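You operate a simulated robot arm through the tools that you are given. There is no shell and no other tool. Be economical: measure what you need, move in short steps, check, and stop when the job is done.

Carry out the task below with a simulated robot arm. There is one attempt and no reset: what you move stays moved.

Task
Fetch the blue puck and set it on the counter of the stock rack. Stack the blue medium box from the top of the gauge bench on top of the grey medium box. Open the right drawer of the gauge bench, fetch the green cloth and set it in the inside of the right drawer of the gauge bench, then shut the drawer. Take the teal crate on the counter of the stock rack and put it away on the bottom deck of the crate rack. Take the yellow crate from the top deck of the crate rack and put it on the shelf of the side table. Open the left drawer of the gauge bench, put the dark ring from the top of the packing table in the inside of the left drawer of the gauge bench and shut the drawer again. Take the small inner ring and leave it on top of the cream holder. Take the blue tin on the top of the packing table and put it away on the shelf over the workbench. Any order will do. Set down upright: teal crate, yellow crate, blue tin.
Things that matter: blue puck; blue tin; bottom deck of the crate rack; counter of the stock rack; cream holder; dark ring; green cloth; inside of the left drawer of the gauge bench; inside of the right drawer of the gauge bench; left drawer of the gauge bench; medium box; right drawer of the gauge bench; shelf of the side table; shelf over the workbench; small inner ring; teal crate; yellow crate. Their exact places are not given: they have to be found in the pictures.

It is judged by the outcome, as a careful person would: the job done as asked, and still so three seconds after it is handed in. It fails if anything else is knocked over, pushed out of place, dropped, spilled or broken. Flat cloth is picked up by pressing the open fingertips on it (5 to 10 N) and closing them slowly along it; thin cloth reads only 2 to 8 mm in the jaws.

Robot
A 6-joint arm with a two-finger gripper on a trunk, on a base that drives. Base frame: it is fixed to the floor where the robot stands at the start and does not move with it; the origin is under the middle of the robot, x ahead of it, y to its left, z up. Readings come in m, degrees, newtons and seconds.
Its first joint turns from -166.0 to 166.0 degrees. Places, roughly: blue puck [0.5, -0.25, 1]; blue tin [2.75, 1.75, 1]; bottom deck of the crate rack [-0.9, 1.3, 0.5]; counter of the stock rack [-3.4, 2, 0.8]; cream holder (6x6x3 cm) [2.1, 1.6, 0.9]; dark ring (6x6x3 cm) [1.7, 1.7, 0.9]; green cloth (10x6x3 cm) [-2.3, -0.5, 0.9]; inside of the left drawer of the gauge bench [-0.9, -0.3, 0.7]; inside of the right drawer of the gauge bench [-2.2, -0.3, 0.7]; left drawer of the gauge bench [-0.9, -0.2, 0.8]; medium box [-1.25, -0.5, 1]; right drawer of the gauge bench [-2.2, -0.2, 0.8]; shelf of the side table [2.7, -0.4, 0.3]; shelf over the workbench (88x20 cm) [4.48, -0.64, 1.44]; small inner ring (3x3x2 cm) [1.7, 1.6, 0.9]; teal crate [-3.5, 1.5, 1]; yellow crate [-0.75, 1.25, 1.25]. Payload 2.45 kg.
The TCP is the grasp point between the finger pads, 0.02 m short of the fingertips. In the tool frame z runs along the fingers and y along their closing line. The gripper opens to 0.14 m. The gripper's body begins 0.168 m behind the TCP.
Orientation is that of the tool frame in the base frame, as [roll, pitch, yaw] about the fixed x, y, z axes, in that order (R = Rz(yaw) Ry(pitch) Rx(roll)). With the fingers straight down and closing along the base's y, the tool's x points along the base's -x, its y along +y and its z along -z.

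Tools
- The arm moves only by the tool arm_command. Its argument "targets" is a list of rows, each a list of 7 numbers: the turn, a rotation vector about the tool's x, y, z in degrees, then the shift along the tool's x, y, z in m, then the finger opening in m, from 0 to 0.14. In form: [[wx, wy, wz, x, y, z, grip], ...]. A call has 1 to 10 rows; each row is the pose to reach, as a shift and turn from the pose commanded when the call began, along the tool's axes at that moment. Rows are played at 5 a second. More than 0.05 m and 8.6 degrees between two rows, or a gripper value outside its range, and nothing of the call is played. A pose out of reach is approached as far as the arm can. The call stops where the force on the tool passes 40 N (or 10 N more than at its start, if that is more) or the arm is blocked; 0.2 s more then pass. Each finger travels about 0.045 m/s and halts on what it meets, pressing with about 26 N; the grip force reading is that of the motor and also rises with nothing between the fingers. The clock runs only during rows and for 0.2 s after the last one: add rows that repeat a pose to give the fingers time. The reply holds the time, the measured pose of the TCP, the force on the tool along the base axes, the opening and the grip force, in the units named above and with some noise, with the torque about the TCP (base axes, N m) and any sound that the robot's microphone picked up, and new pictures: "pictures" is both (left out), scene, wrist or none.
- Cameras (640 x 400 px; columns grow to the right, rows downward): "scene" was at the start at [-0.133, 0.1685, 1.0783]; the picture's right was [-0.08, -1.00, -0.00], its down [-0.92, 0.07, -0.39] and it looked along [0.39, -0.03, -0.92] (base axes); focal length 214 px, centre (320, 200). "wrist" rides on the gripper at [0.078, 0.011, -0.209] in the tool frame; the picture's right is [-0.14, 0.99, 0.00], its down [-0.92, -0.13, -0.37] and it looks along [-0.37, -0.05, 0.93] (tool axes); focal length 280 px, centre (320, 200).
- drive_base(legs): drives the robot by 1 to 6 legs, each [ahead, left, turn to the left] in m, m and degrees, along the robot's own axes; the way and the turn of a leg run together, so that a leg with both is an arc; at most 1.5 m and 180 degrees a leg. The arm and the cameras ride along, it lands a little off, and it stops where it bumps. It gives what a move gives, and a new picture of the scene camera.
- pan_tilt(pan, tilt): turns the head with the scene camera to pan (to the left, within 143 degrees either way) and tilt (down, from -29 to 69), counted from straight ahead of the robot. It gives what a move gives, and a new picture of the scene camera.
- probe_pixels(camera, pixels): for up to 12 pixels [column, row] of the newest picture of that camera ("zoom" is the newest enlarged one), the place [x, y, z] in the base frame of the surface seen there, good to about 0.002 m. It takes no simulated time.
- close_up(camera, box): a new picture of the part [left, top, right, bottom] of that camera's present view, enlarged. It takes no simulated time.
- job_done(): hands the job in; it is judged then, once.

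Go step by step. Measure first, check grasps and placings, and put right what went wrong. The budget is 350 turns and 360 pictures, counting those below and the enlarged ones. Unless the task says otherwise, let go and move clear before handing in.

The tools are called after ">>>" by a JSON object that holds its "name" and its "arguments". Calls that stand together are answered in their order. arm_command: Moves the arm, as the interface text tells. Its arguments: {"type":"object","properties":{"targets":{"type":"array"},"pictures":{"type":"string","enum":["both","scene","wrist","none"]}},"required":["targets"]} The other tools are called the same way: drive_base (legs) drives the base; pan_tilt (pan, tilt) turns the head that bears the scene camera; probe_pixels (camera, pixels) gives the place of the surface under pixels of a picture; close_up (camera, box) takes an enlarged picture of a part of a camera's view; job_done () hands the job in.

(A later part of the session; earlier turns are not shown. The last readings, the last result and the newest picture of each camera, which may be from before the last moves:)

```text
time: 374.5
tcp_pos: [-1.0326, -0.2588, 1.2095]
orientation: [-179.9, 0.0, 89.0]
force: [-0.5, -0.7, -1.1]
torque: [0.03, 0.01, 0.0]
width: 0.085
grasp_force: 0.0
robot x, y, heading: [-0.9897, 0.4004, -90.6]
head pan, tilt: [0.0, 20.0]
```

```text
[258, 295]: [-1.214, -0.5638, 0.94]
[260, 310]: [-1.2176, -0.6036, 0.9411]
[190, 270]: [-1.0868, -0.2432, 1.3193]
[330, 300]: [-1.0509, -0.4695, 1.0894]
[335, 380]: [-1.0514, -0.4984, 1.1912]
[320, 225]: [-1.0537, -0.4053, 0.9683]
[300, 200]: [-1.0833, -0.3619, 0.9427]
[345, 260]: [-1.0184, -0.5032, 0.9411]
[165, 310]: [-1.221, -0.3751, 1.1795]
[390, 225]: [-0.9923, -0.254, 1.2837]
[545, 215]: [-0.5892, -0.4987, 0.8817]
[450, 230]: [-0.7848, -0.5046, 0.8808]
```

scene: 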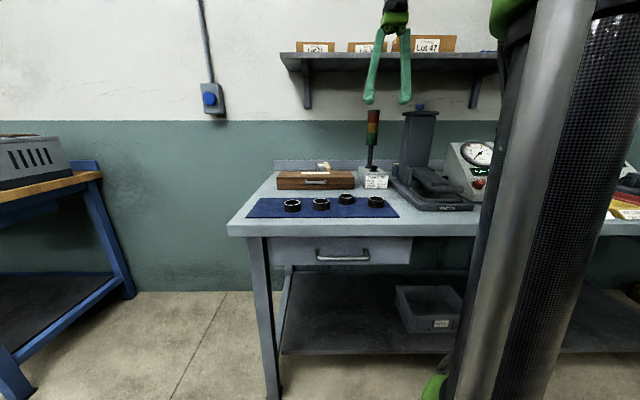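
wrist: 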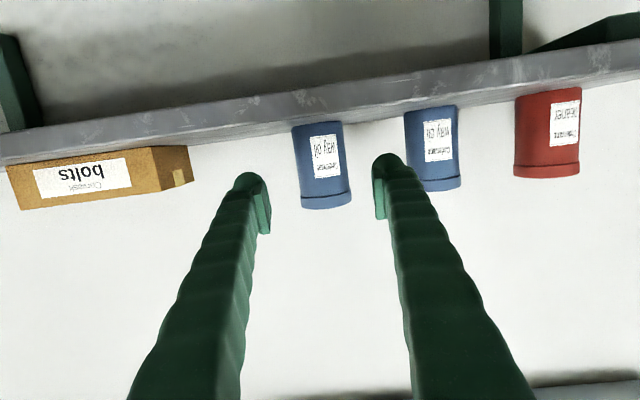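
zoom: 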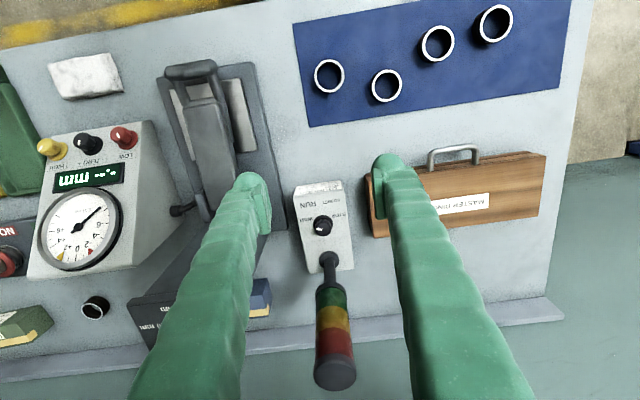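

>>> {"name": "arm_command", "arguments": {"targets": [[0, 0, 0, 0, -0.04, -0.02, 0.1], [0, 0, 0, 0, -0.08, -0.04, 0.12], [0, 0, 0, 0, -0.12, -0.06, 0.139], [0, 0, 0, 0, -0.16, -0.06, 0.139]], "pictures": "wrist"}}

>>> {"name": "close_up", "arguments": {"camera": "wrist", "box": [200, 120, 440, 340]}}

```text
time: 375.5
tcp_pos: [-1.1909, -0.2558, 1.2713]
orientation: [-180.0, -0.1, 89.0]
force: [0.1, -0.3, 0.6]
torque: [-0.02, 0.06, -0.02]
width: 0.1391
grasp_force: 0.1
robot x, y, heading: [-0.9882, 0.4004, -90.7]
head pan, tilt: [0.0, 20.0]
```

wrist: 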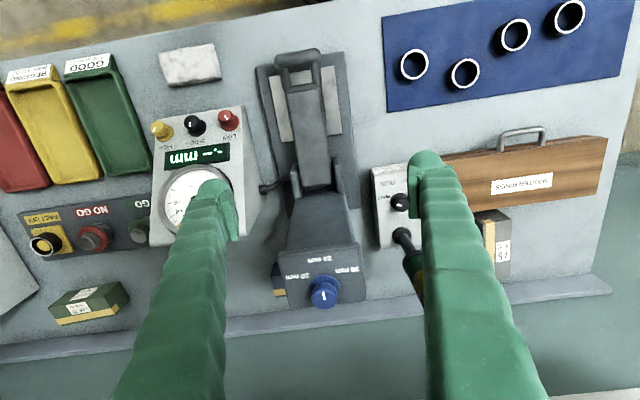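

```text
1.82 times, centred on (320, 230) of wrist
```

zoom: 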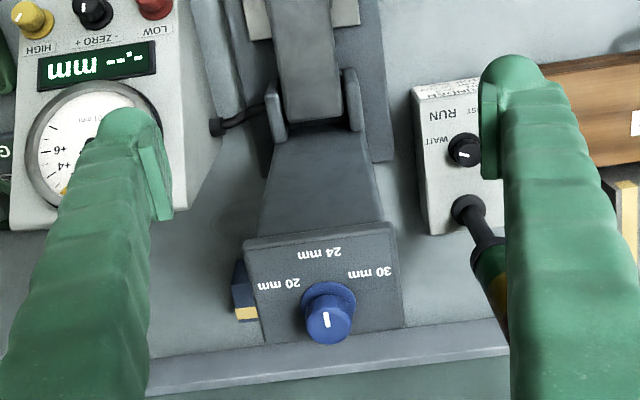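

>>> {"name": "probe_pixels", "arguments": {"camera": "zoom", "pixels": [[240, 270], [248, 315], [238, 300], [234, 285], [255, 290], [220, 300], [300, 260], [250, 240], [390, 240], [395, 320], [262, 330], [300, 365]]}}

```text
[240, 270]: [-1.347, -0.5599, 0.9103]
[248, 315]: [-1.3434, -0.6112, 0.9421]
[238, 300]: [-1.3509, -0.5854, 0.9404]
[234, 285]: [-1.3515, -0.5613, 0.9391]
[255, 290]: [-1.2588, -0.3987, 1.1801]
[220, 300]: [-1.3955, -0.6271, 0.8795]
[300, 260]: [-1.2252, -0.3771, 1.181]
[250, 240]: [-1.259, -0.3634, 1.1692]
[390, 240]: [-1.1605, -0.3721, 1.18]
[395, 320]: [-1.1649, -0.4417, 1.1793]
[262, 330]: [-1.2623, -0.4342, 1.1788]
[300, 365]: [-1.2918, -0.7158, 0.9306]
```

The blue box (x −1.35…−1.2, y −0.56…−0.615, top 0.94) lies behind the gauge column under the wall shelf (1.355), so I'll reach in sideways from the +x side with a tilted tool. Shift the base and rotate the tool.

>>> {"name": "drive_base", "arguments": {"legs": [[0.05, 0.25, 0]]}}

>>> {"name": "arm_command", "arguments": {"targets": [[0, 0, 8.5, 0, 0.01, 0, 0.1], [0, 0, 17, 0, 0.02, 0, 0.1], [0, 0, 25.5, 0, 0.03, 0, 0.1], [0, 0, 34, 0, 0.04, 0, 0.1], [0, 0, 42.5, 0, 0.05, 0, 0.1], [0, 0, 51, 0, 0.06, 0, 0.1], [0, 0, 59.5, 0, 0.07, 0, 0.1], [0, 0, 68, 0, 0.08, 0, 0.1], [0, 0, 76.5, 0, 0.09, 0, 0.1], [0, 0, 85, 0, 0.1, 0, 0.1]], "pictures": "wrist"}}

```text
time: 377.4
tcp_pos: [-0.9415, -0.3076, 1.2721]
orientation: [180.0, 0.0, 88.9]
force: [-0.1, 0.7, -0.5]
torque: [-0.02, 0.0, 0.01]
width: 0.1391
grasp_force: 0.0
robot x, y, heading: [-0.7401, 0.3463, -90.7]
head pan, tilt: [0.0, 20.0]
```

scene: 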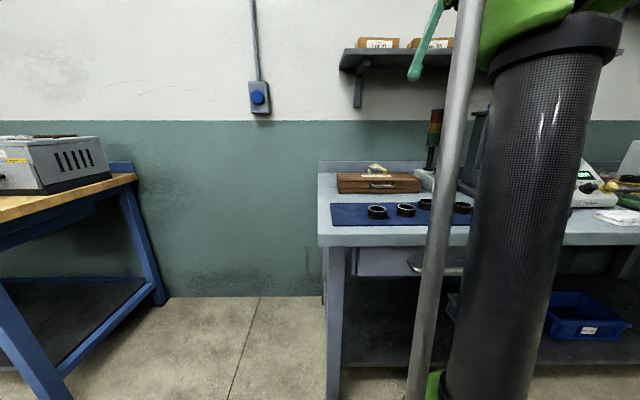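

```text
time: 379.6
tcp_pos: [-0.8414, -0.3096, 1.2718]
orientation: [-179.7, 0.1, 3.7]
force: [-0.2, 0.3, 0.7]
torque: [0.01, 0.01, -0.02]
width: 0.1001
grasp_force: 0.2
robot x, y, heading: [-0.7367, 0.3435, -90.7]
head pan, tilt: [0.0, 20.0]
```

wrist: 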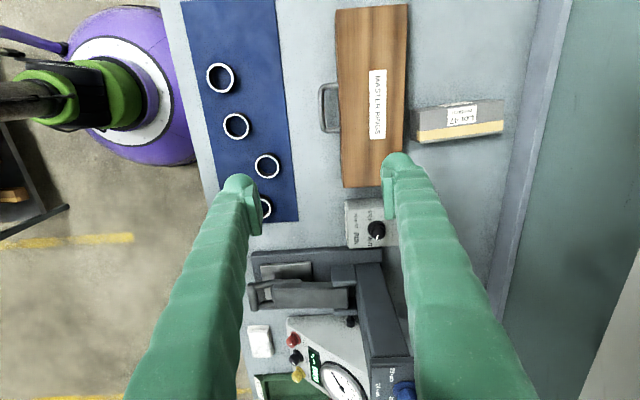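

>>> {"name": "probe_pixels", "arguments": {"camera": "wrist", "pixels": [[414, 110], [417, 142], [503, 130], [503, 102], [460, 140], [460, 105], [405, 10], [402, 155], [345, 185], [380, 245], [360, 205]]}}

>>> {"name": "arm_command", "arguments": {"targets": [[0, 0, 6, 0.03, 0, 0, 0.1], [0, 0, 11.7, 0.06, 0, 0, 0.1]], "pictures": "none"}}

>>> {"name": "arm_command", "arguments": {"targets": [[0, -8, 0, 0, 0, 0, 0.1], [0, -16, 0, 0, 0, 0, 0.1], [0, -24, 0, 0, 0, 0, 0.1], [0, -32, 0, 0, 0, 0, 0.1], [0, -40, 0, 0, 0, 0, 0.1], [0, -48, 0, 0, 0, 0, 0.1], [0, -56, 0, 0, 0, 0, 0.1], [0, -60, 0, 0, 0, 0, 0.1]], "pictures": "both"}}

```text
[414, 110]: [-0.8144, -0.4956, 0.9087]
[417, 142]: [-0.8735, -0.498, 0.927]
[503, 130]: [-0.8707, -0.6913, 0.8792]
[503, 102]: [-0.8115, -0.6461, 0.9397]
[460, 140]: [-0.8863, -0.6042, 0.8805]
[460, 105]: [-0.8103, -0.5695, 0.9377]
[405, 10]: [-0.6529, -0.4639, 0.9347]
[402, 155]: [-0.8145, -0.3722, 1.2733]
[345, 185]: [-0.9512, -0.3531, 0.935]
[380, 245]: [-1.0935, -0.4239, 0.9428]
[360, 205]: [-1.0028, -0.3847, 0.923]
```

```text
time: 380.2
tcp_pos: [-0.7814, -0.3066, 1.2721]
orientation: [-179.9, 0.2, -8.0]
force: [-0.5, -0.5, -0.1]
torque: [0.01, -0.02, 0.02]
width: 0.1001
grasp_force: 0.1
robot x, y, heading: [-0.7369, 0.3432, -90.7]
head pan, tilt: [0.0, 20.0]
```

```text
time: 382.0
tcp_pos: [-0.7812, -0.3064, 1.2719]
orientation: [-179.7, 60.3, -7.6]
force: [-1.4, -0.2, 0.8]
torque: [-0.01, -0.03, 0.02]
width: 0.1
grasp_force: 0.0
robot x, y, heading: [-0.7307, 0.3475, -90.8]
head pan, tilt: [0.0, 20.0]
```

scene: 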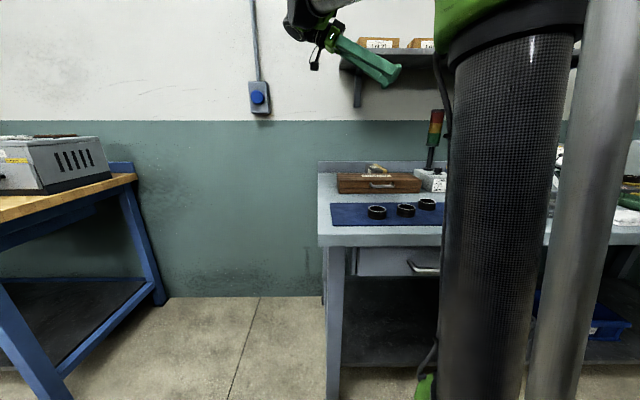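
wrist: 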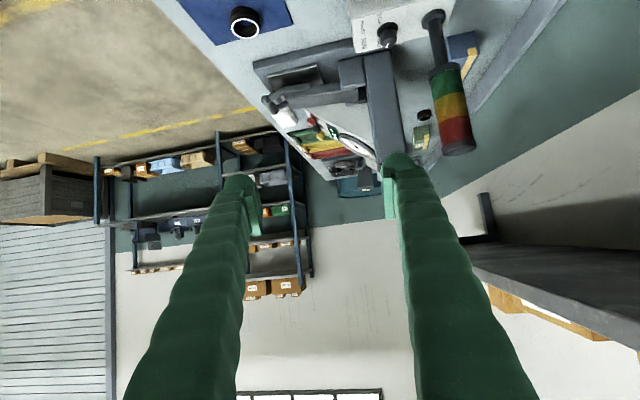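

>>> {"name": "close_up", "arguments": {"camera": "wrist", "box": [340, 0, 540, 125]}}

>>> {"name": "probe_pixels", "arguments": {"camera": "wrist", "pixels": [[450, 45], [470, 42], [478, 50], [466, 75], [448, 38], [455, 68], [455, 145], [430, 70], [437, 25], [385, 110], [475, 75]]}}

```text
3.20 times, centred on (440, 62) of wrist
```

zoom: 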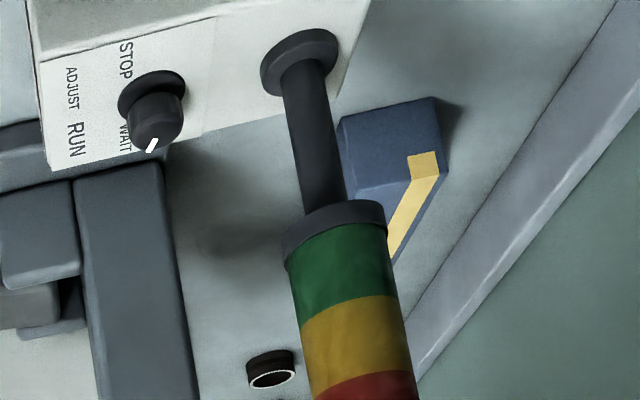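

```text
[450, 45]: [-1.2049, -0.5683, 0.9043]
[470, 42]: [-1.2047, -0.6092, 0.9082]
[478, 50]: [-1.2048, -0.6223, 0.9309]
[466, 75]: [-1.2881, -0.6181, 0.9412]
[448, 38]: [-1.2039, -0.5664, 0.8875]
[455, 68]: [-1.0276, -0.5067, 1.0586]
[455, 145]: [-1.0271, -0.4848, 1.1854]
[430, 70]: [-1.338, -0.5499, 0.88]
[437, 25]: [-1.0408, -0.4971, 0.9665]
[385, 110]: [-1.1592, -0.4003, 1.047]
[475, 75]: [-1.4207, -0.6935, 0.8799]
```

Blue box: x −1.35…−1.204, y −0.562…−0.623. Lower the hand to 1.12 and move in behind the wooden box, to the right of the lamp.

>>> {"name": "arm_command", "arguments": {"targets": [[-1, 0, -0.6, 0.043, 0, 0.025, 0.1], [-2, 0, -1.2, 0.087, 0, 0.05, 0.1], [-3.1, 0, -1.8, 0.13, 0, 0.075, 0.1], [-3.1, 0, -1.8, 0.124, 0.042, 0.085, 0.1], [-3.1, 0, -1.8, 0.118, 0.084, 0.095, 0.1], [-3.1, 0, -1.8, 0.112, 0.126, 0.105, 0.1], [-3.1, 0, -1.8, 0.106, 0.168, 0.115, 0.1], [-3.1, 0, -1.8, 0.1, 0.21, 0.126, 0.1], [-3.1, 0, -1.8, 0.094, 0.252, 0.136, 0.1], [-3.1, 0, -1.8, 0.089, 0.293, 0.146, 0.1]], "pictures": "both"}}

```text
refused: row 2 steps farther than a row can; nothing moved
```

>>> {"name": "arm_command", "arguments": {"targets": [[-1, 0, -0.6, 0.042, 0, 0.025, 0.1], [-2, 0, -1.2, 0.084, 0, 0.05, 0.1], [-3.1, 0, -1.8, 0.126, 0, 0.075, 0.1], [-3.1, 0, -1.8, 0.124, 0.042, 0.085, 0.1], [-3.1, 0, -1.8, 0.118, 0.084, 0.095, 0.1], [-3.1, 0, -1.8, 0.112, 0.126, 0.105, 0.1], [-3.1, 0, -1.8, 0.106, 0.168, 0.115, 0.1], [-3.1, 0, -1.8, 0.1, 0.21, 0.126, 0.1], [-3.1, 0, -1.8, 0.094, 0.252, 0.136, 0.1], [-3.1, 0, -1.8, 0.089, 0.293, 0.146, 0.1]], "pictures": "both"}}

```text
time: 384.2
tcp_pos: [-0.8999, -0.5845, 1.12]
orientation: [-179.8, 60.2, -4.0]
force: [-0.4, 0.4, 0.4]
torque: [-0.04, -0.05, 0.09]
width: 0.0998
grasp_force: 0.0
robot x, y, heading: [-0.7387, 0.3436, -90.5]
head pan, tilt: [0.0, 20.0]
```

scene: 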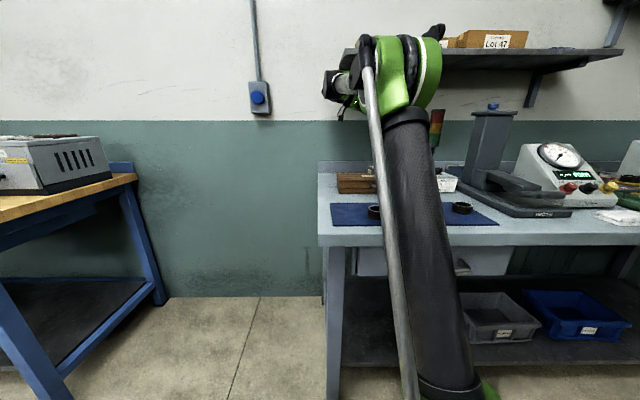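
wrist: 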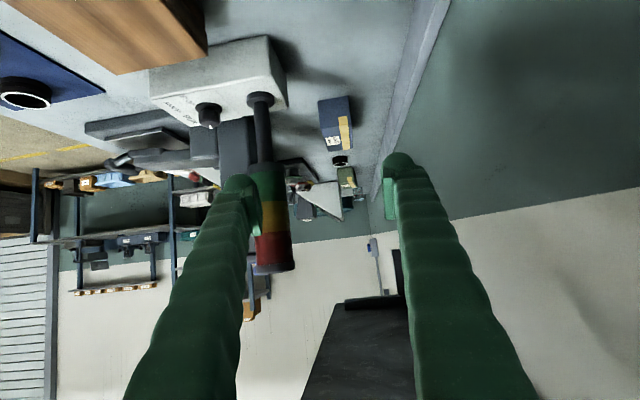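

>>> {"name": "arm_command", "arguments": {"targets": [[0, 0, 0, 0, 0.018, 0, 0.085], [0, 0, 0, -0.007, 0.02, 0.042, 0.085], [0, 0, 0, -0.014, 0.022, 0.089, 0.085], [0, 0, 0, -0.021, 0.024, 0.136, 0.085], [0, 0, 0, -0.028, 0.026, 0.183, 0.085], [0, 0, 0, -0.035, 0.028, 0.23, 0.085], [0, 0, 0, -0.042, 0.03, 0.277, 0.085]], "pictures": "wrist"}}

```text
time: 385.8
tcp_pos: [-1.165, -0.5966, 1.0186]
orientation: [-179.7, 60.3, -3.9]
force: [0.2, -0.6, 0.6]
torque: [0.01, 0.05, -0.01]
width: 0.0849
grasp_force: 0.1
robot x, y, heading: [-0.7372, 0.3402, -90.8]
head pan, tilt: [0.0, 20.0]
```

wrist: 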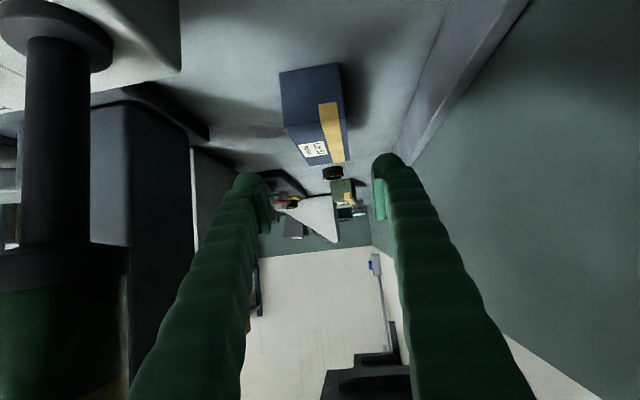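

>>> {"name": "probe_pixels", "arguments": {"camera": "wrist", "pixels": [[284, 100], [345, 100], [310, 100], [300, 160], [345, 158], [325, 130], [290, 135]]}}

```text
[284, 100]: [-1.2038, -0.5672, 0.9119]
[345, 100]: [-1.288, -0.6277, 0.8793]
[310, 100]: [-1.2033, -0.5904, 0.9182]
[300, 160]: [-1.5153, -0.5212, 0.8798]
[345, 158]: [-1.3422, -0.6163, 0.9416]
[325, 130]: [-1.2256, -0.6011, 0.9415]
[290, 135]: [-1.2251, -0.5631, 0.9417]
```

>>> {"name": "arm_command", "arguments": {"targets": [[0, 0, 0, -0.007, 0.001, 0.034, 0.085], [0, 0, 0, -0.014, 0.002, 0.068, 0.085], [0, 0, 0, -0.0195, 0.002, 0.101, 0.085], [0, 0, 0, 0.01, 0.002, 0.118, 0.085], [0, 0, 0, 0.03, 0.002, 0.129, 0.085], [0, 0, 0, 0.038, 0.002, 0.134, 0.085], [0, 0, 0, 0.038, 0.002, 0.134, 0.085]], "pictures": "wrist"}}

```text
time: 387.4
tcp_pos: [-1.2632, -0.5898, 0.9187]
orientation: [-179.7, 60.0, -4.0]
force: [-0.7, -0.1, -0.7]
torque: [-0.01, 0.01, 0.02]
width: 0.0851
grasp_force: 0.0
robot x, y, heading: [-0.7393, 0.3425, -90.7]
head pan, tilt: [0.0, 20.0]
```

wrist: 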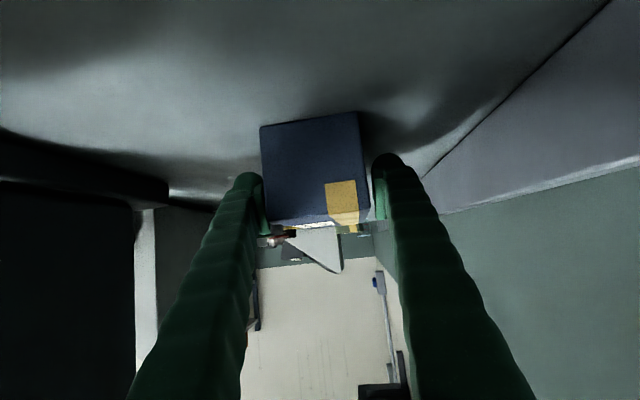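

Straddling the box. Close and lift.

>>> {"name": "arm_command", "arguments": {"targets": [[0, 0, 0, 0, 0, 0, 0.065], [0, 0, 0, 0, 0, 0, 0.045], [0, 0, 0, 0, 0, 0, 0.04], [0, 0, 0, 0, 0, 0, 0.04], [0, 0, 0, 0, 0, 0, 0.04]], "pictures": "none"}}

>>> {"name": "arm_command", "arguments": {"targets": [[0, 0, 0, -0.02, 0, -0.0115, 0.04], [0, 0, 0, -0.055, 0, -0.032, 0.04], [0, 0, 0, -0.09, 0, -0.052, 0.04], [0, 0, 0, -0.09, 0, -0.052, 0.04]], "pictures": "wrist"}}

```text
time: 388.6
tcp_pos: [-1.263, -0.5898, 0.9189]
orientation: [-179.7, 60.2, -4.0]
force: [0.0, -0.5, 2.4]
torque: [0.23, -0.04, 0.17]
width: 0.0662
grasp_force: 25.9
robot x, y, heading: [-0.7396, 0.3478, -91.0]
head pan, tilt: [0.0, 20.0]
```

```text
time: 389.6
tcp_pos: [-1.2636, -0.5896, 1.0228]
orientation: [-179.7, 60.2, -4.1]
force: [0.8, -0.6, -6.3]
torque: [0.03, -0.09, -0.01]
width: 0.0656
grasp_force: 26.0
robot x, y, heading: [-0.7312, 0.3467, -90.7]
head pan, tilt: [0.0, 20.0]
```

wrist: 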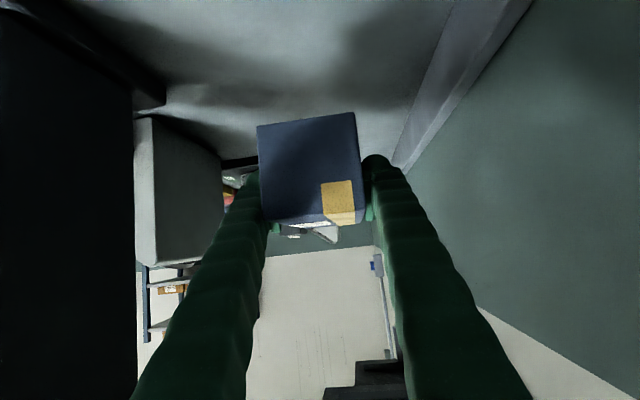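

Held firmly. Move it back out along +x to above the grey box.

>>> {"name": "arm_command", "arguments": {"targets": [[0, 0, 0, -0.026, 0, -0.015, 0.04], [0, 0, 0, -0.002, -0.0034, -0.0565, 0.04], [0, 0, 0, 0.022, -0.0068, -0.098, 0.04], [0, 0, 0, 0.046, -0.0102, -0.1395, 0.04], [0, 0, 0, 0.07, -0.0136, -0.181, 0.04], [0, 0, 0, 0.094, -0.017, -0.2225, 0.04], [0, 0, 0, 0.118, -0.0204, -0.264, 0.04], [0, 0, 0, 0.142, -0.0238, -0.3055, 0.04], [0, 0, 0, 0.166, -0.032, -0.347, 0.04], [0, 0, 0, 0.19, -0.046, -0.388, 0.04]], "pictures": "both"}}

```text
time: 391.8
tcp_pos: [-0.8323, -0.5768, 1.0509]
orientation: [-179.7, 60.1, -4.1]
force: [-1.1, 0.1, -5.9]
torque: [0.0, -0.13, -0.02]
width: 0.0652
grasp_force: 26.0
robot x, y, heading: [-0.739, 0.3402, -90.7]
head pan, tilt: [0.0, 20.0]
```

scene: 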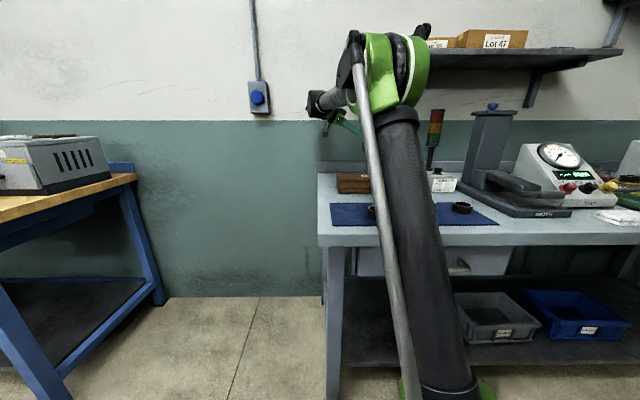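
wrist: 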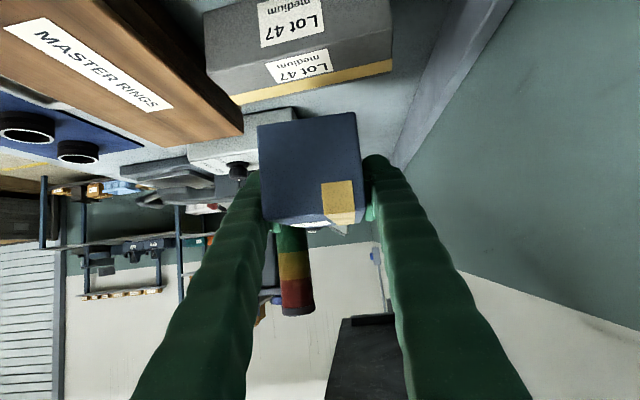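

>>> {"name": "probe_pixels", "arguments": {"camera": "wrist", "pixels": [[212, 68], [388, 28], [240, 98], [388, 62], [300, 15], [215, 20], [300, 75], [350, 5]]}}

```text
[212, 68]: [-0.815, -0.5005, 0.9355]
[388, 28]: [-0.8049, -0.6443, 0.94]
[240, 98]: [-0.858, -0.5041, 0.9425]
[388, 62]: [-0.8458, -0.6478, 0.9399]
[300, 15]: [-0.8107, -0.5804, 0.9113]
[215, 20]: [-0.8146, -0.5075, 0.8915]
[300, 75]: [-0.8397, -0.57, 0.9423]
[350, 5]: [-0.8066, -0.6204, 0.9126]
```

>>> {"name": "arm_command", "arguments": {"targets": [[0, 0, 0, 0.025, -0.004, 0.01, 0.04], [0, 0, 0, 0.05, -0.004, 0.024, 0.04], [0, 0, 0, 0.06, -0.004, 0.029, 0.04], [0, 0, 0, 0.064, -0.004, 0.031, 0.04], [0, 0, 0, 0.066, -0.004, 0.032, 0.04], [0, 0, 0, 0.066, -0.004, 0.032, 0.04]], "pictures": "wrist"}}

```text
time: 393.2
tcp_pos: [-0.8227, -0.5722, 0.9801]
orientation: [-179.7, 60.2, -4.0]
force: [-0.7, -9.9, 21.6]
torque: [0.42, 0.09, 0.13]
width: 0.0653
grasp_force: 26.1
robot x, y, heading: [-0.7351, 0.347, -90.6]
head pan, tilt: [0.0, 20.0]
```

wrist: 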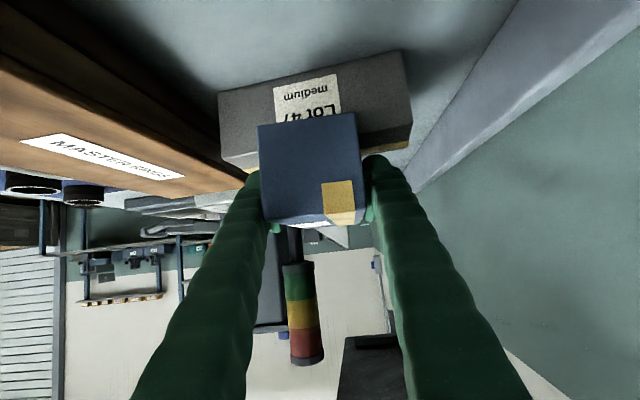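

Blue box rests on the grey one, centred. Release and withdraw along the tool axis.

>>> {"name": "arm_command", "arguments": {"targets": [[0, 0, 0, -0.001, 0, 0, 0.07], [0, 0, 0, -0.001, 0, 0, 0.085], [0, 0, 0, -0.001, 0, 0, 0.09], [0, 0, 0, -0.001, 0, -0.03, 0.09], [0, 0, 0, -0.01, 0, -0.07, 0.09], [0, 0, 0, -0.03, 0, -0.11, 0.09], [0, 0, 0, -0.06, 0, -0.145, 0.09]], "pictures": "wrist"}}

```text
time: 394.8
tcp_pos: [-0.7307, -0.5797, 1.1036]
orientation: [-179.6, 60.2, -4.0]
force: [0.3, -0.3, 0.1]
torque: [0.06, 0.04, -0.02]
width: 0.0902
grasp_force: 0.0
robot x, y, heading: [-0.7378, 0.3456, -90.6]
head pan, tilt: [0.0, 20.0]
```

wrist: 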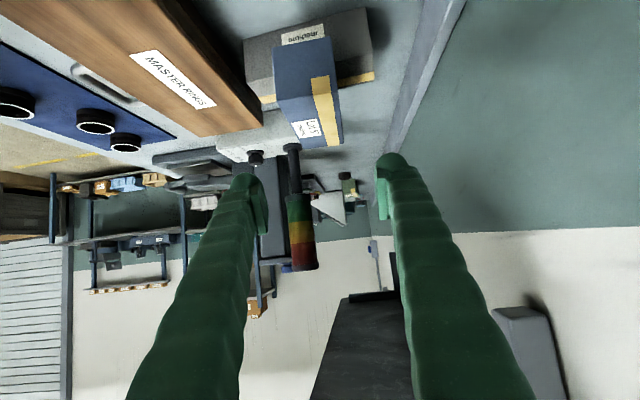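

Blue box stacked on the grey one. Next, withdraw from under the shelf, straighten the tool and set up for the left drawer.

>>> {"name": "arm_command", "arguments": {"targets": [[0, 0, 0, -0.01, -0.048, 0, 0.08], [0, 0, 0, -0.02, -0.096, 0, 0.06], [0, 0, 0, -0.03, -0.143, 0, 0.05], [0, 0, 0, -0.04, -0.19, 0, 0.04], [0, 0, 0, -0.05, -0.237, 0, 0.034], [0, 0, 0, -0.06, -0.284, 0, 0.034]], "pictures": "none"}}

>>> {"name": "arm_command", "arguments": {"targets": [[0, 8, 0, -0.02, 0, 0, 0.034], [0, 16, 0, -0.04, 0, 0, 0.034], [0, 24, 0, -0.06, 0, 0, 0.034], [0, 32, 0, -0.08, 0, 0, 0.034], [0, 40, 0, -0.1, 0, 0, 0.034], [0, 48, 0, -0.12, 0, 0, 0.034], [0, 56, 0, -0.14, 0, 0, 0.034], [0, 60.2, 0, -0.14, 0, 0, 0.034]], "pictures": "none"}}

>>> {"name": "drive_base", "arguments": {"legs": [[-0.42, 0, 0.6]]}}

>>> {"name": "close_up", "arguments": {"camera": "scene", "box": [280, 120, 520, 300]}}

```text
time: 396.2
tcp_pos: [-0.7372, -0.2962, 1.1528]
orientation: [-179.8, 60.0, -3.9]
force: [-0.3, -0.1, -0.5]
torque: [0.03, 0.02, -0.07]
width: 0.034
grasp_force: 0.0
robot x, y, heading: [-0.7374, 0.3467, -90.7]
head pan, tilt: [0.0, 20.0]
```

```text
time: 398.0
tcp_pos: [-0.8059, -0.2908, 1.2771]
orientation: [-179.8, -0.1, -4.2]
force: [1.2, -0.2, 0.3]
torque: [0.01, 0.04, 0.01]
width: 0.0339
grasp_force: 0.0
robot x, y, heading: [-0.7343, 0.3453, -90.6]
head pan, tilt: [0.0, 20.0]
```

```text
time: 400.6
tcp_pos: [-0.7951, 0.1322, 1.2753]
orientation: [-179.9, -0.2, -3.4]
force: [-0.4, -0.2, 1.0]
torque: [-0.01, 0.0, -0.04]
width: 0.0341
grasp_force: 0.0
robot x, y, heading: [-0.7321, 0.7663, -89.9]
head pan, tilt: [0.0, 20.0]
```

scene: 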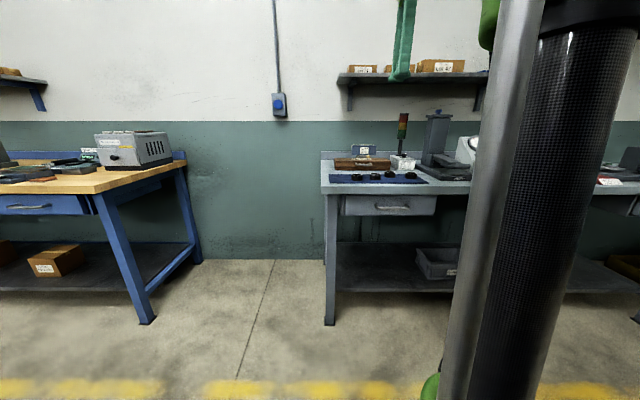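

```text
2.22 times, centred on (400, 210) of scene
```

zoom: 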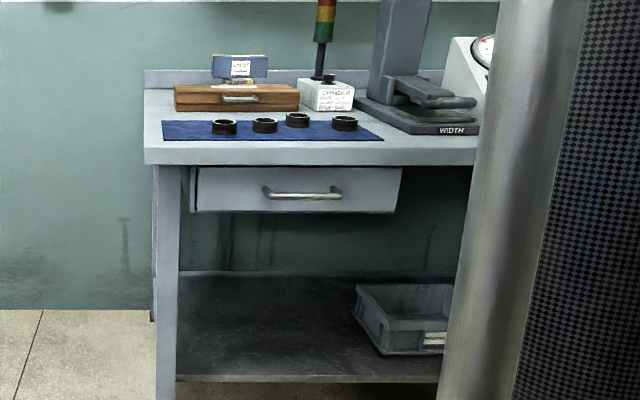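

>>> {"name": "probe_pixels", "arguments": {"camera": "zoom", "pixels": [[303, 195], [268, 195], [338, 193], [303, 180], [303, 207], [300, 155], [300, 170], [200, 200], [395, 190], [200, 172], [193, 190]]}}

```text
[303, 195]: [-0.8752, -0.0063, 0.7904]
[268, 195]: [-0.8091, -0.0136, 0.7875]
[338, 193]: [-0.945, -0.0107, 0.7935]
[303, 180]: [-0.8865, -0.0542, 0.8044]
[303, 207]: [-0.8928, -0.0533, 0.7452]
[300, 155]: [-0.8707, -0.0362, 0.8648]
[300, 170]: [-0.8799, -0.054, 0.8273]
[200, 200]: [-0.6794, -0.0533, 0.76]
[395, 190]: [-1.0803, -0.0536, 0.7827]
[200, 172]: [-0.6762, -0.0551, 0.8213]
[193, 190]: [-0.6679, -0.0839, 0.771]
```

Handle bar: centre (-0.875,-0.012,0.79), bench lip at y −0.036 above it. I approach with the tool leaned 30° so the rear finger clears the lip.

>>> {"name": "arm_command", "arguments": {"targets": [[0, 0, -1, -0.01, 0.008, 0.045, 0.034], [0, 0, -2, -0.02, 0.016, 0.09, 0.034], [0, 0, -3.4, -0.03, 0.024, 0.135, 0.034], [0, 0, -3.4, -0.04, 0.032, 0.18, 0.034], [0, 0, -3.4, -0.05, 0.04, 0.225, 0.034], [0, 0, -3.4, -0.06, 0.048, 0.27, 0.034], [0, 0, -3.4, -0.07, 0.056, 0.3, 0.034], [0, 0, -3.4, -0.0763, 0.0646, 0.32, 0.034]], "pictures": "none"}}

>>> {"name": "arm_command", "arguments": {"targets": [[-8, 0, 0, 0, 0, 0, 0.034], [-16, 0, 0, 0, 0, 0, 0.034], [-24, 0, 0, 0, 0, 0, 0.034], [-30, 0, 0, 0, 0, 0, 0.034], [-30, 0, 0, 0, 0, 0, 0.034]], "pictures": "wrist"}}

```text
time: 402.4
tcp_pos: [-0.8744, 0.074, 0.9555]
orientation: [-179.9, -0.1, 0.0]
force: [-0.6, 0.1, 0.9]
torque: [0.0, -0.01, -0.02]
width: 0.0337
grasp_force: 0.1
robot x, y, heading: [-0.7354, 0.7658, -89.8]
head pan, tilt: [0.0, 20.0]
```

```text
time: 403.6
tcp_pos: [-0.8749, 0.0735, 0.9568]
orientation: [150.1, -0.1, 0.0]
force: [-0.3, 0.0, -0.4]
torque: [-0.04, 0.0, -0.01]
width: 0.0342
grasp_force: 0.0
robot x, y, heading: [-0.7343, 0.7686, -89.8]
head pan, tilt: [0.0, 20.0]
```

wrist: 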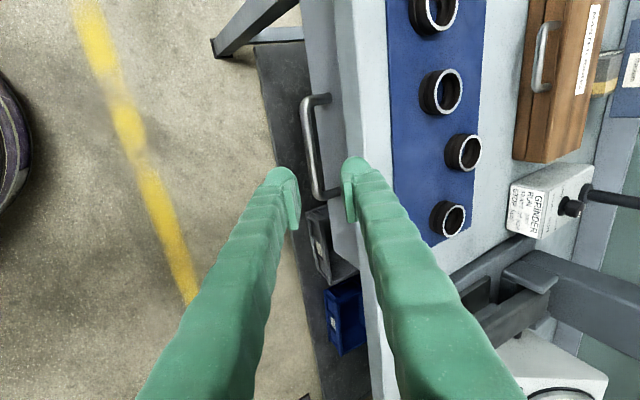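

>>> {"name": "arm_command", "arguments": {"targets": [[0, 0, 0, 0, -0.009, 0.04, 0.034], [0, 0, 0, 0, -0.0094, 0.085, 0.034], [0, 0, 0, 0, -0.0094, 0.125, 0.034], [0, 0, 0, 0, -0.0094, 0.155, 0.034], [0, 0, 0, 0, -0.0094, 0.175, 0.034], [0, 0, 0, 0, -0.0094, 0.182, 0.034], [0, 0, 0, 0, -0.0094, 0.182, 0.034]], "pictures": "wrist"}}

>>> {"name": "close_up", "arguments": {"camera": "wrist", "box": [240, 80, 400, 240]}}

```text
time: 405.2
tcp_pos: [-0.8753, -0.0103, 0.7937]
orientation: [150.1, -0.1, 0.0]
force: [-0.4, 0.4, -0.5]
torque: [-0.02, -0.02, 0.0]
width: 0.034
grasp_force: 0.0
robot x, y, heading: [-0.731, 0.7707, -89.9]
head pan, tilt: [0.0, 20.0]
```

wrist: 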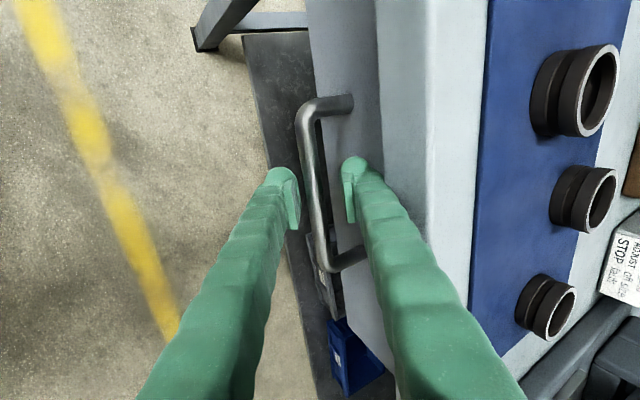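

```text
2.50 times, centred on (320, 160) of wrist
```

zoom: 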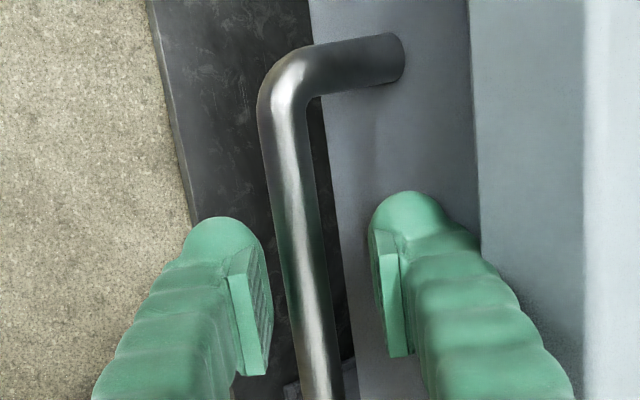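

Fingers straddle the bar. Close and pull the drawer out.

>>> {"name": "arm_command", "arguments": {"targets": [[0, 0, 0, 0, 0, 0, 0.02], [0, 0, 0, 0, 0, 0, 0.008], [0, 0, 0, 0, 0, 0, 0.004], [0, 0, 0, 0, 0, 0, 0.004]], "pictures": "none"}}

>>> {"name": "arm_command", "arguments": {"targets": [[0, 0, 0, 0, -0.017, -0.01, 0.004], [0, 0, 0, 0, -0.043, -0.025, 0.004], [0, 0, 0, 0, -0.069, -0.04, 0.004], [0, 0, 0, 0, -0.095, -0.055, 0.004], [0, 0, 0, 0, -0.121, -0.07, 0.004], [0, 0, 0, 0, -0.147, -0.085, 0.004]], "pictures": "both"}}

```text
time: 406.2
tcp_pos: [-0.8758, -0.009, 0.7932]
orientation: [150.2, -0.1, 0.0]
force: [0.3, 17.2, -15.8]
torque: [0.16, -0.2, -0.23]
width: 0.0193
grasp_force: 12.2
robot x, y, heading: [-0.7346, 0.765, -89.9]
head pan, tilt: [0.0, 20.0]
```

```text
time: 407.6
tcp_pos: [-0.876, 0.1596, 0.7943]
orientation: [150.1, -0.1, 0.0]
force: [4.6, 0.2, -10.1]
torque: [0.09, -0.18, -0.94]
width: 0.0135
grasp_force: 40.2
robot x, y, heading: [-0.7338, 0.7684, -89.9]
head pan, tilt: [0.0, 20.0]
```

scene: 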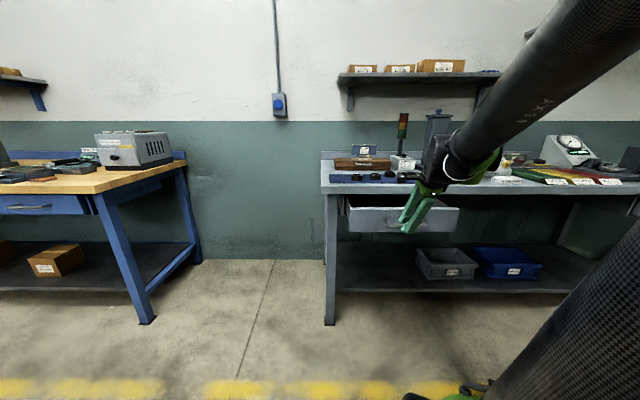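
wrist: 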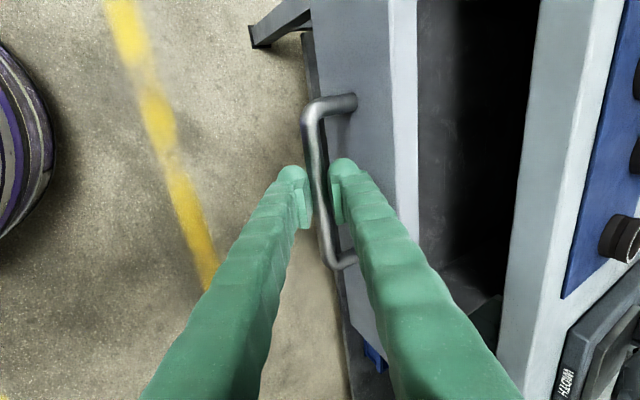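

>>> {"name": "arm_command", "arguments": {"targets": [[0, 0, 0, 0, -0.026, -0.015, 0.004], [0, 0, 0, 0, -0.052, -0.03, 0.004], [0, 0, 0, 0, -0.06, -0.035, 0.004]], "pictures": "none"}}

>>> {"name": "arm_command", "arguments": {"targets": [[0, 0, 0, 0, 0, 0, 0.03], [0, 0, 0, 0, 0, 0, 0.04], [0, 0, 0, 0, 0.002, -0.03, 0.04], [0, 0, 0, 0, 0.002, -0.07, 0.04], [0, 0, 0, 0, 0.002, -0.11, 0.04], [0, 0, 0, 0, 0.002, -0.16, 0.04], [0, 0, 0, 0, 0.002, -0.2, 0.04]], "pictures": "both"}}

```text
time: 408.4
tcp_pos: [-0.8786, 0.2149, 0.8024]
orientation: [150.0, -0.1, 0.1]
force: [12.5, -1.0, 37.5]
torque: [-0.4, -0.73, -0.27]
width: 0.0061
grasp_force: 34.7
robot x, y, heading: [-0.7385, 0.7668, -89.8]
head pan, tilt: [0.0, 20.0]
```

```text
time: 409.5
tcp_pos: [-0.8933, 0.1856, 0.9128]
orientation: [150.2, 0.0, 1.9]
force: [-0.7, 0.0, 0.2]
torque: [-0.05, 0.02, 0.01]
width: 0.0398
grasp_force: 0.1
robot x, y, heading: [-0.7342, 0.7691, -89.7]
head pan, tilt: [0.0, 20.0]
stopped in row 5: the arm was blocked; the commanded pose is now the measured one
```

scene: 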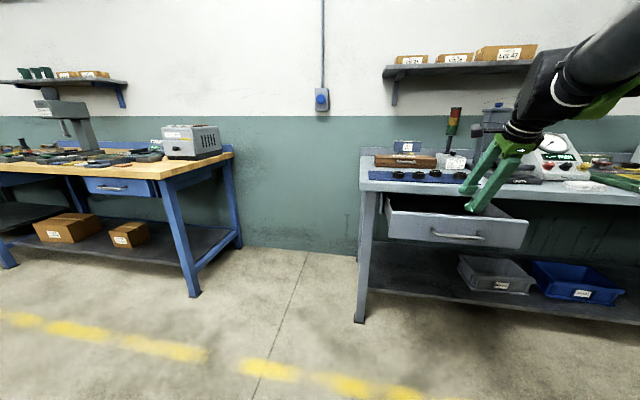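
wrist: 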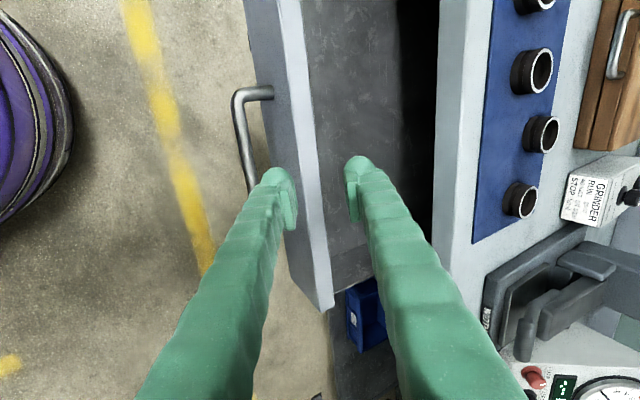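

Drawer is open ~0.21 m. The arm folded against the mast again; move outward and untilt.

>>> {"name": "arm_command", "arguments": {"targets": [[6, 0, 0, 0, 0.034, -0.009, 0.04], [12, 0, 0, 0, 0.068, -0.018, 0.04], [18, 0, 0, 0, 0.102, -0.027, 0.04], [24, 0, 0, 0, 0.137, -0.037, 0.04], [30, 0, 0, 0, 0.17, -0.06, 0.04]], "pictures": "both"}}

```text
time: 410.7
tcp_pos: [-0.893, 0.0701, 1.0479]
orientation: [-179.8, 0.0, 1.5]
force: [0.1, -0.3, 0.7]
torque: [-0.1, 0.02, -0.03]
width: 0.04
grasp_force: 0.1
robot x, y, heading: [-0.7345, 0.769, -89.5]
head pan, tilt: [0.0, 20.0]
```

scene: 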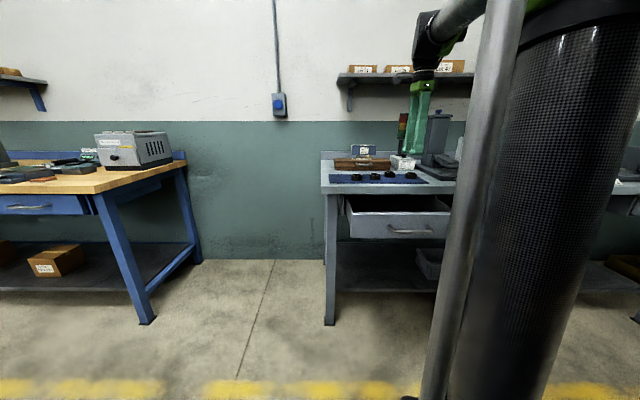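
wrist: 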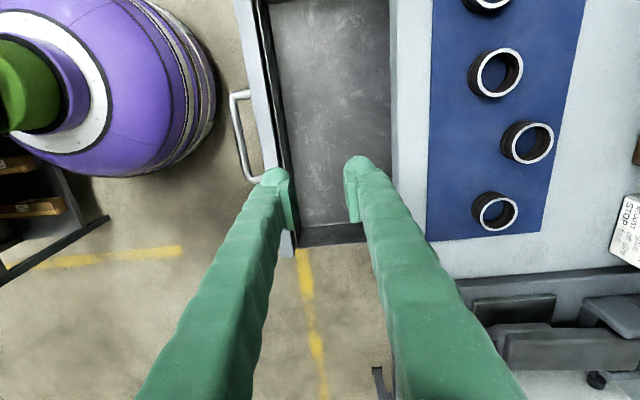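

>>> {"name": "probe_pixels", "arguments": {"camera": "wrist", "pixels": [[320, 100], [320, 200], [290, 100], [380, 100], [270, 60], [393, 60], [320, 240], [330, 20], [240, 140]]}}

>>> {"name": "drive_base", "arguments": {"legs": [[0, -1.2, 0]]}}

>>> {"name": "pan_tilt", "arguments": {"pan": 5, "tilt": 30}}

```text
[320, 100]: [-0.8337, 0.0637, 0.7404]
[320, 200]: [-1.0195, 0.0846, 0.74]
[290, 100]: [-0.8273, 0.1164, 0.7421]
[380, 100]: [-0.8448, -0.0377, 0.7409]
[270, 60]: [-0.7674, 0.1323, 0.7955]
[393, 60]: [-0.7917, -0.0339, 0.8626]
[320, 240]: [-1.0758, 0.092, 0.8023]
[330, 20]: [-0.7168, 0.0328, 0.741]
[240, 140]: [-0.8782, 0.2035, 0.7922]
```

```text
time: 416.8
tcp_pos: [-2.092, 0.0711, 1.0473]
orientation: [-179.8, -0.1, 1.2]
force: [0.0, -0.2, 0.6]
torque: [0.01, -0.02, 0.02]
width: 0.04
grasp_force: 0.0
robot x, y, heading: [-1.9266, 0.7651, -90.4]
head pan, tilt: [0.0, 20.0]
```

scene: 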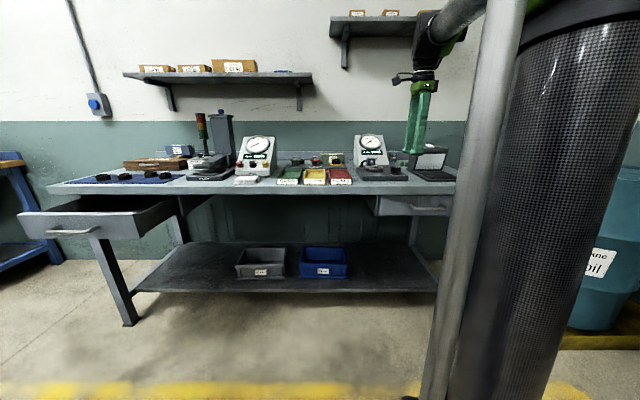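

```text
time: 417.5
tcp_pos: [-2.092, 0.0706, 1.0487]
orientation: [-179.9, -0.1, 1.2]
force: [-0.2, -0.7, 0.4]
torque: [0.01, 0.03, 0.0]
width: 0.0401
grasp_force: 0.1
robot x, y, heading: [-1.9305, 0.7681, -90.3]
head pan, tilt: [5.0, 30.0]
```

scene: 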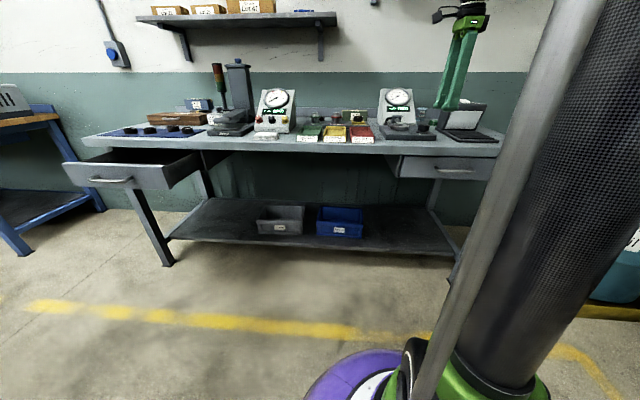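

>>> {"name": "close_up", "arguments": {"camera": "scene", "box": [230, 70, 520, 190]}}

>>> {"name": "probe_pixels", "arguments": {"camera": "zoom", "pixels": [[460, 225], [490, 222], [515, 225], [490, 205], [490, 190], [470, 105], [490, 110], [430, 90], [555, 145], [400, 125]]}}

```text
2.21 times, centred on (375, 130) of scene
```

zoom: 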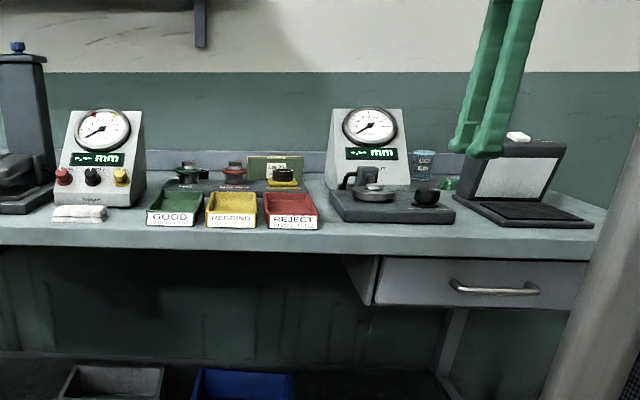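

```text
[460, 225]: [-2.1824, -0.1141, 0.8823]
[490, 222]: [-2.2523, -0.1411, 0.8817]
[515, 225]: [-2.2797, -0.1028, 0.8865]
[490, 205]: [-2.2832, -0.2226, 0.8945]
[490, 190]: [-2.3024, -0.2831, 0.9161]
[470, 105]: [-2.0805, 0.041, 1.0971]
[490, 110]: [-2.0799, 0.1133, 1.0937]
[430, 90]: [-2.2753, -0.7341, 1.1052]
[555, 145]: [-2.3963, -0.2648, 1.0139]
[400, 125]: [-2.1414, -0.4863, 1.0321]
```

>>> {"name": "arm_command", "arguments": {"targets": [[0, 0, 0, 0, 0, -0.05, 0.06], [0, 0, 0, 0, 0, -0.1, 0.06], [0, 0, 0, 0, 0, -0.15, 0.08], [0, 0, 0, 0, 0, -0.2, 0.1]], "pictures": "none"}}

>>> {"name": "drive_base", "arguments": {"legs": [[0.33, -0.13, 0]]}}

>>> {"name": "close_up", "arguments": {"camera": "wrist", "box": [0, 0, 640, 400]}}

```text
time: 418.5
tcp_pos: [-2.0914, 0.0714, 1.2497]
orientation: [-179.8, -0.1, 1.0]
force: [0.5, 0.3, 0.0]
torque: [-0.02, 0.0, -0.03]
width: 0.1002
grasp_force: 0.1
robot x, y, heading: [-1.9231, 0.7701, -89.9]
head pan, tilt: [5.0, 30.0]
```

```text
time: 420.8
tcp_pos: [-2.2247, -0.2572, 1.2478]
orientation: [-179.8, -0.1, 0.9]
force: [-0.1, 0.3, -0.1]
torque: [0.02, -0.01, -0.01]
width: 0.0998
grasp_force: 0.0
robot x, y, heading: [-2.059, 0.4377, -90.3]
head pan, tilt: [5.0, 30.0]
```

scene: 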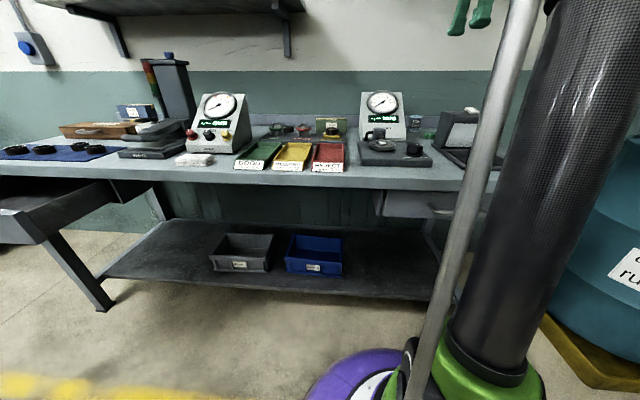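

```text
1.00 times, centred on (320, 200) of wrist (not enlarged: the box is as wide or as high as the picture)
```

zoom: 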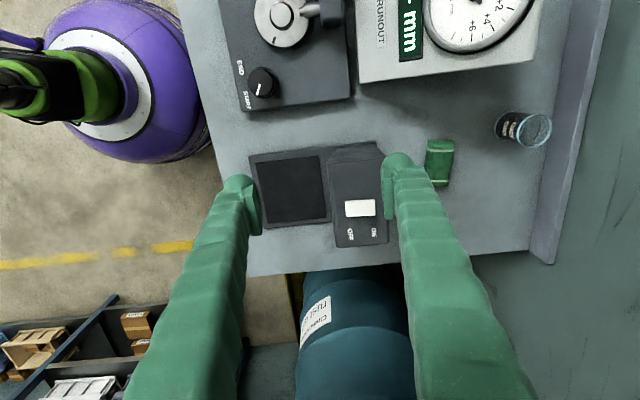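

>>> {"name": "close_up", "arguments": {"camera": "wrist", "box": [390, 110, 570, 220]}}

>>> {"name": "probe_pixels", "arguments": {"camera": "zoom", "pixels": [[130, 115], [225, 115], [175, 115], [130, 160], [220, 160], [180, 185], [180, 250], [175, 220], [500, 70], [390, 75], [215, 250], [100, 180]]}}

```text
3.56 times, centred on (480, 165) of wrist
```

zoom: 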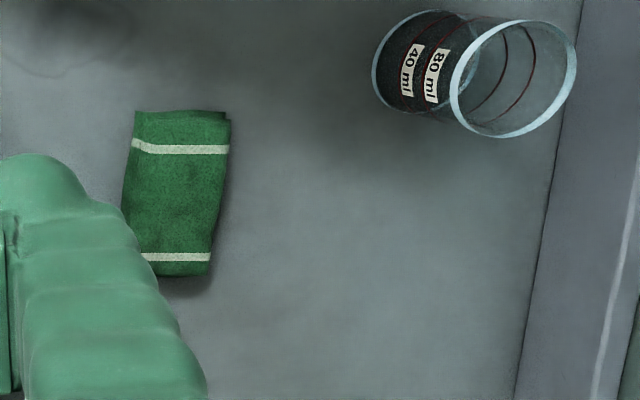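

```text
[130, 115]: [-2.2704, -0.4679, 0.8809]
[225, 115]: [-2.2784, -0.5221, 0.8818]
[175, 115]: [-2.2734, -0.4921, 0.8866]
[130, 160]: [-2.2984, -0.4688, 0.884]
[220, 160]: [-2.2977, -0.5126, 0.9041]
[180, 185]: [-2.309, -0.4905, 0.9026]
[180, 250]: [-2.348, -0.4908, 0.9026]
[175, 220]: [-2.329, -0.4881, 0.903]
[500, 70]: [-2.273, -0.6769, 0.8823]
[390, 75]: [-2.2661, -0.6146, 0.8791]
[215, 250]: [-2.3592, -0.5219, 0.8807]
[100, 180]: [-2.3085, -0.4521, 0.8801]
```

>>> {"name": "pan_tilt", "arguments": {"pan": 5, "tilt": -5}}

```text
time: 421.8
tcp_pos: [-2.2253, -0.2562, 1.2476]
orientation: [-179.9, -0.1, 0.9]
force: [0.3, -0.8, -0.2]
torque: [-0.02, -0.03, 0.01]
width: 0.1
grasp_force: 0.0
robot x, y, heading: [-2.0592, 0.4412, -90.4]
head pan, tilt: [5.0, -5.0]
```

scene: 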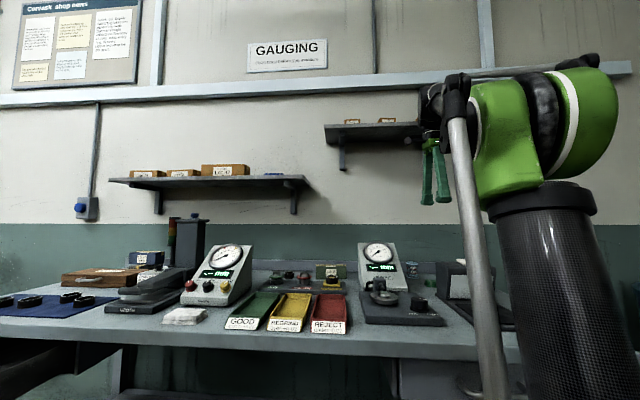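

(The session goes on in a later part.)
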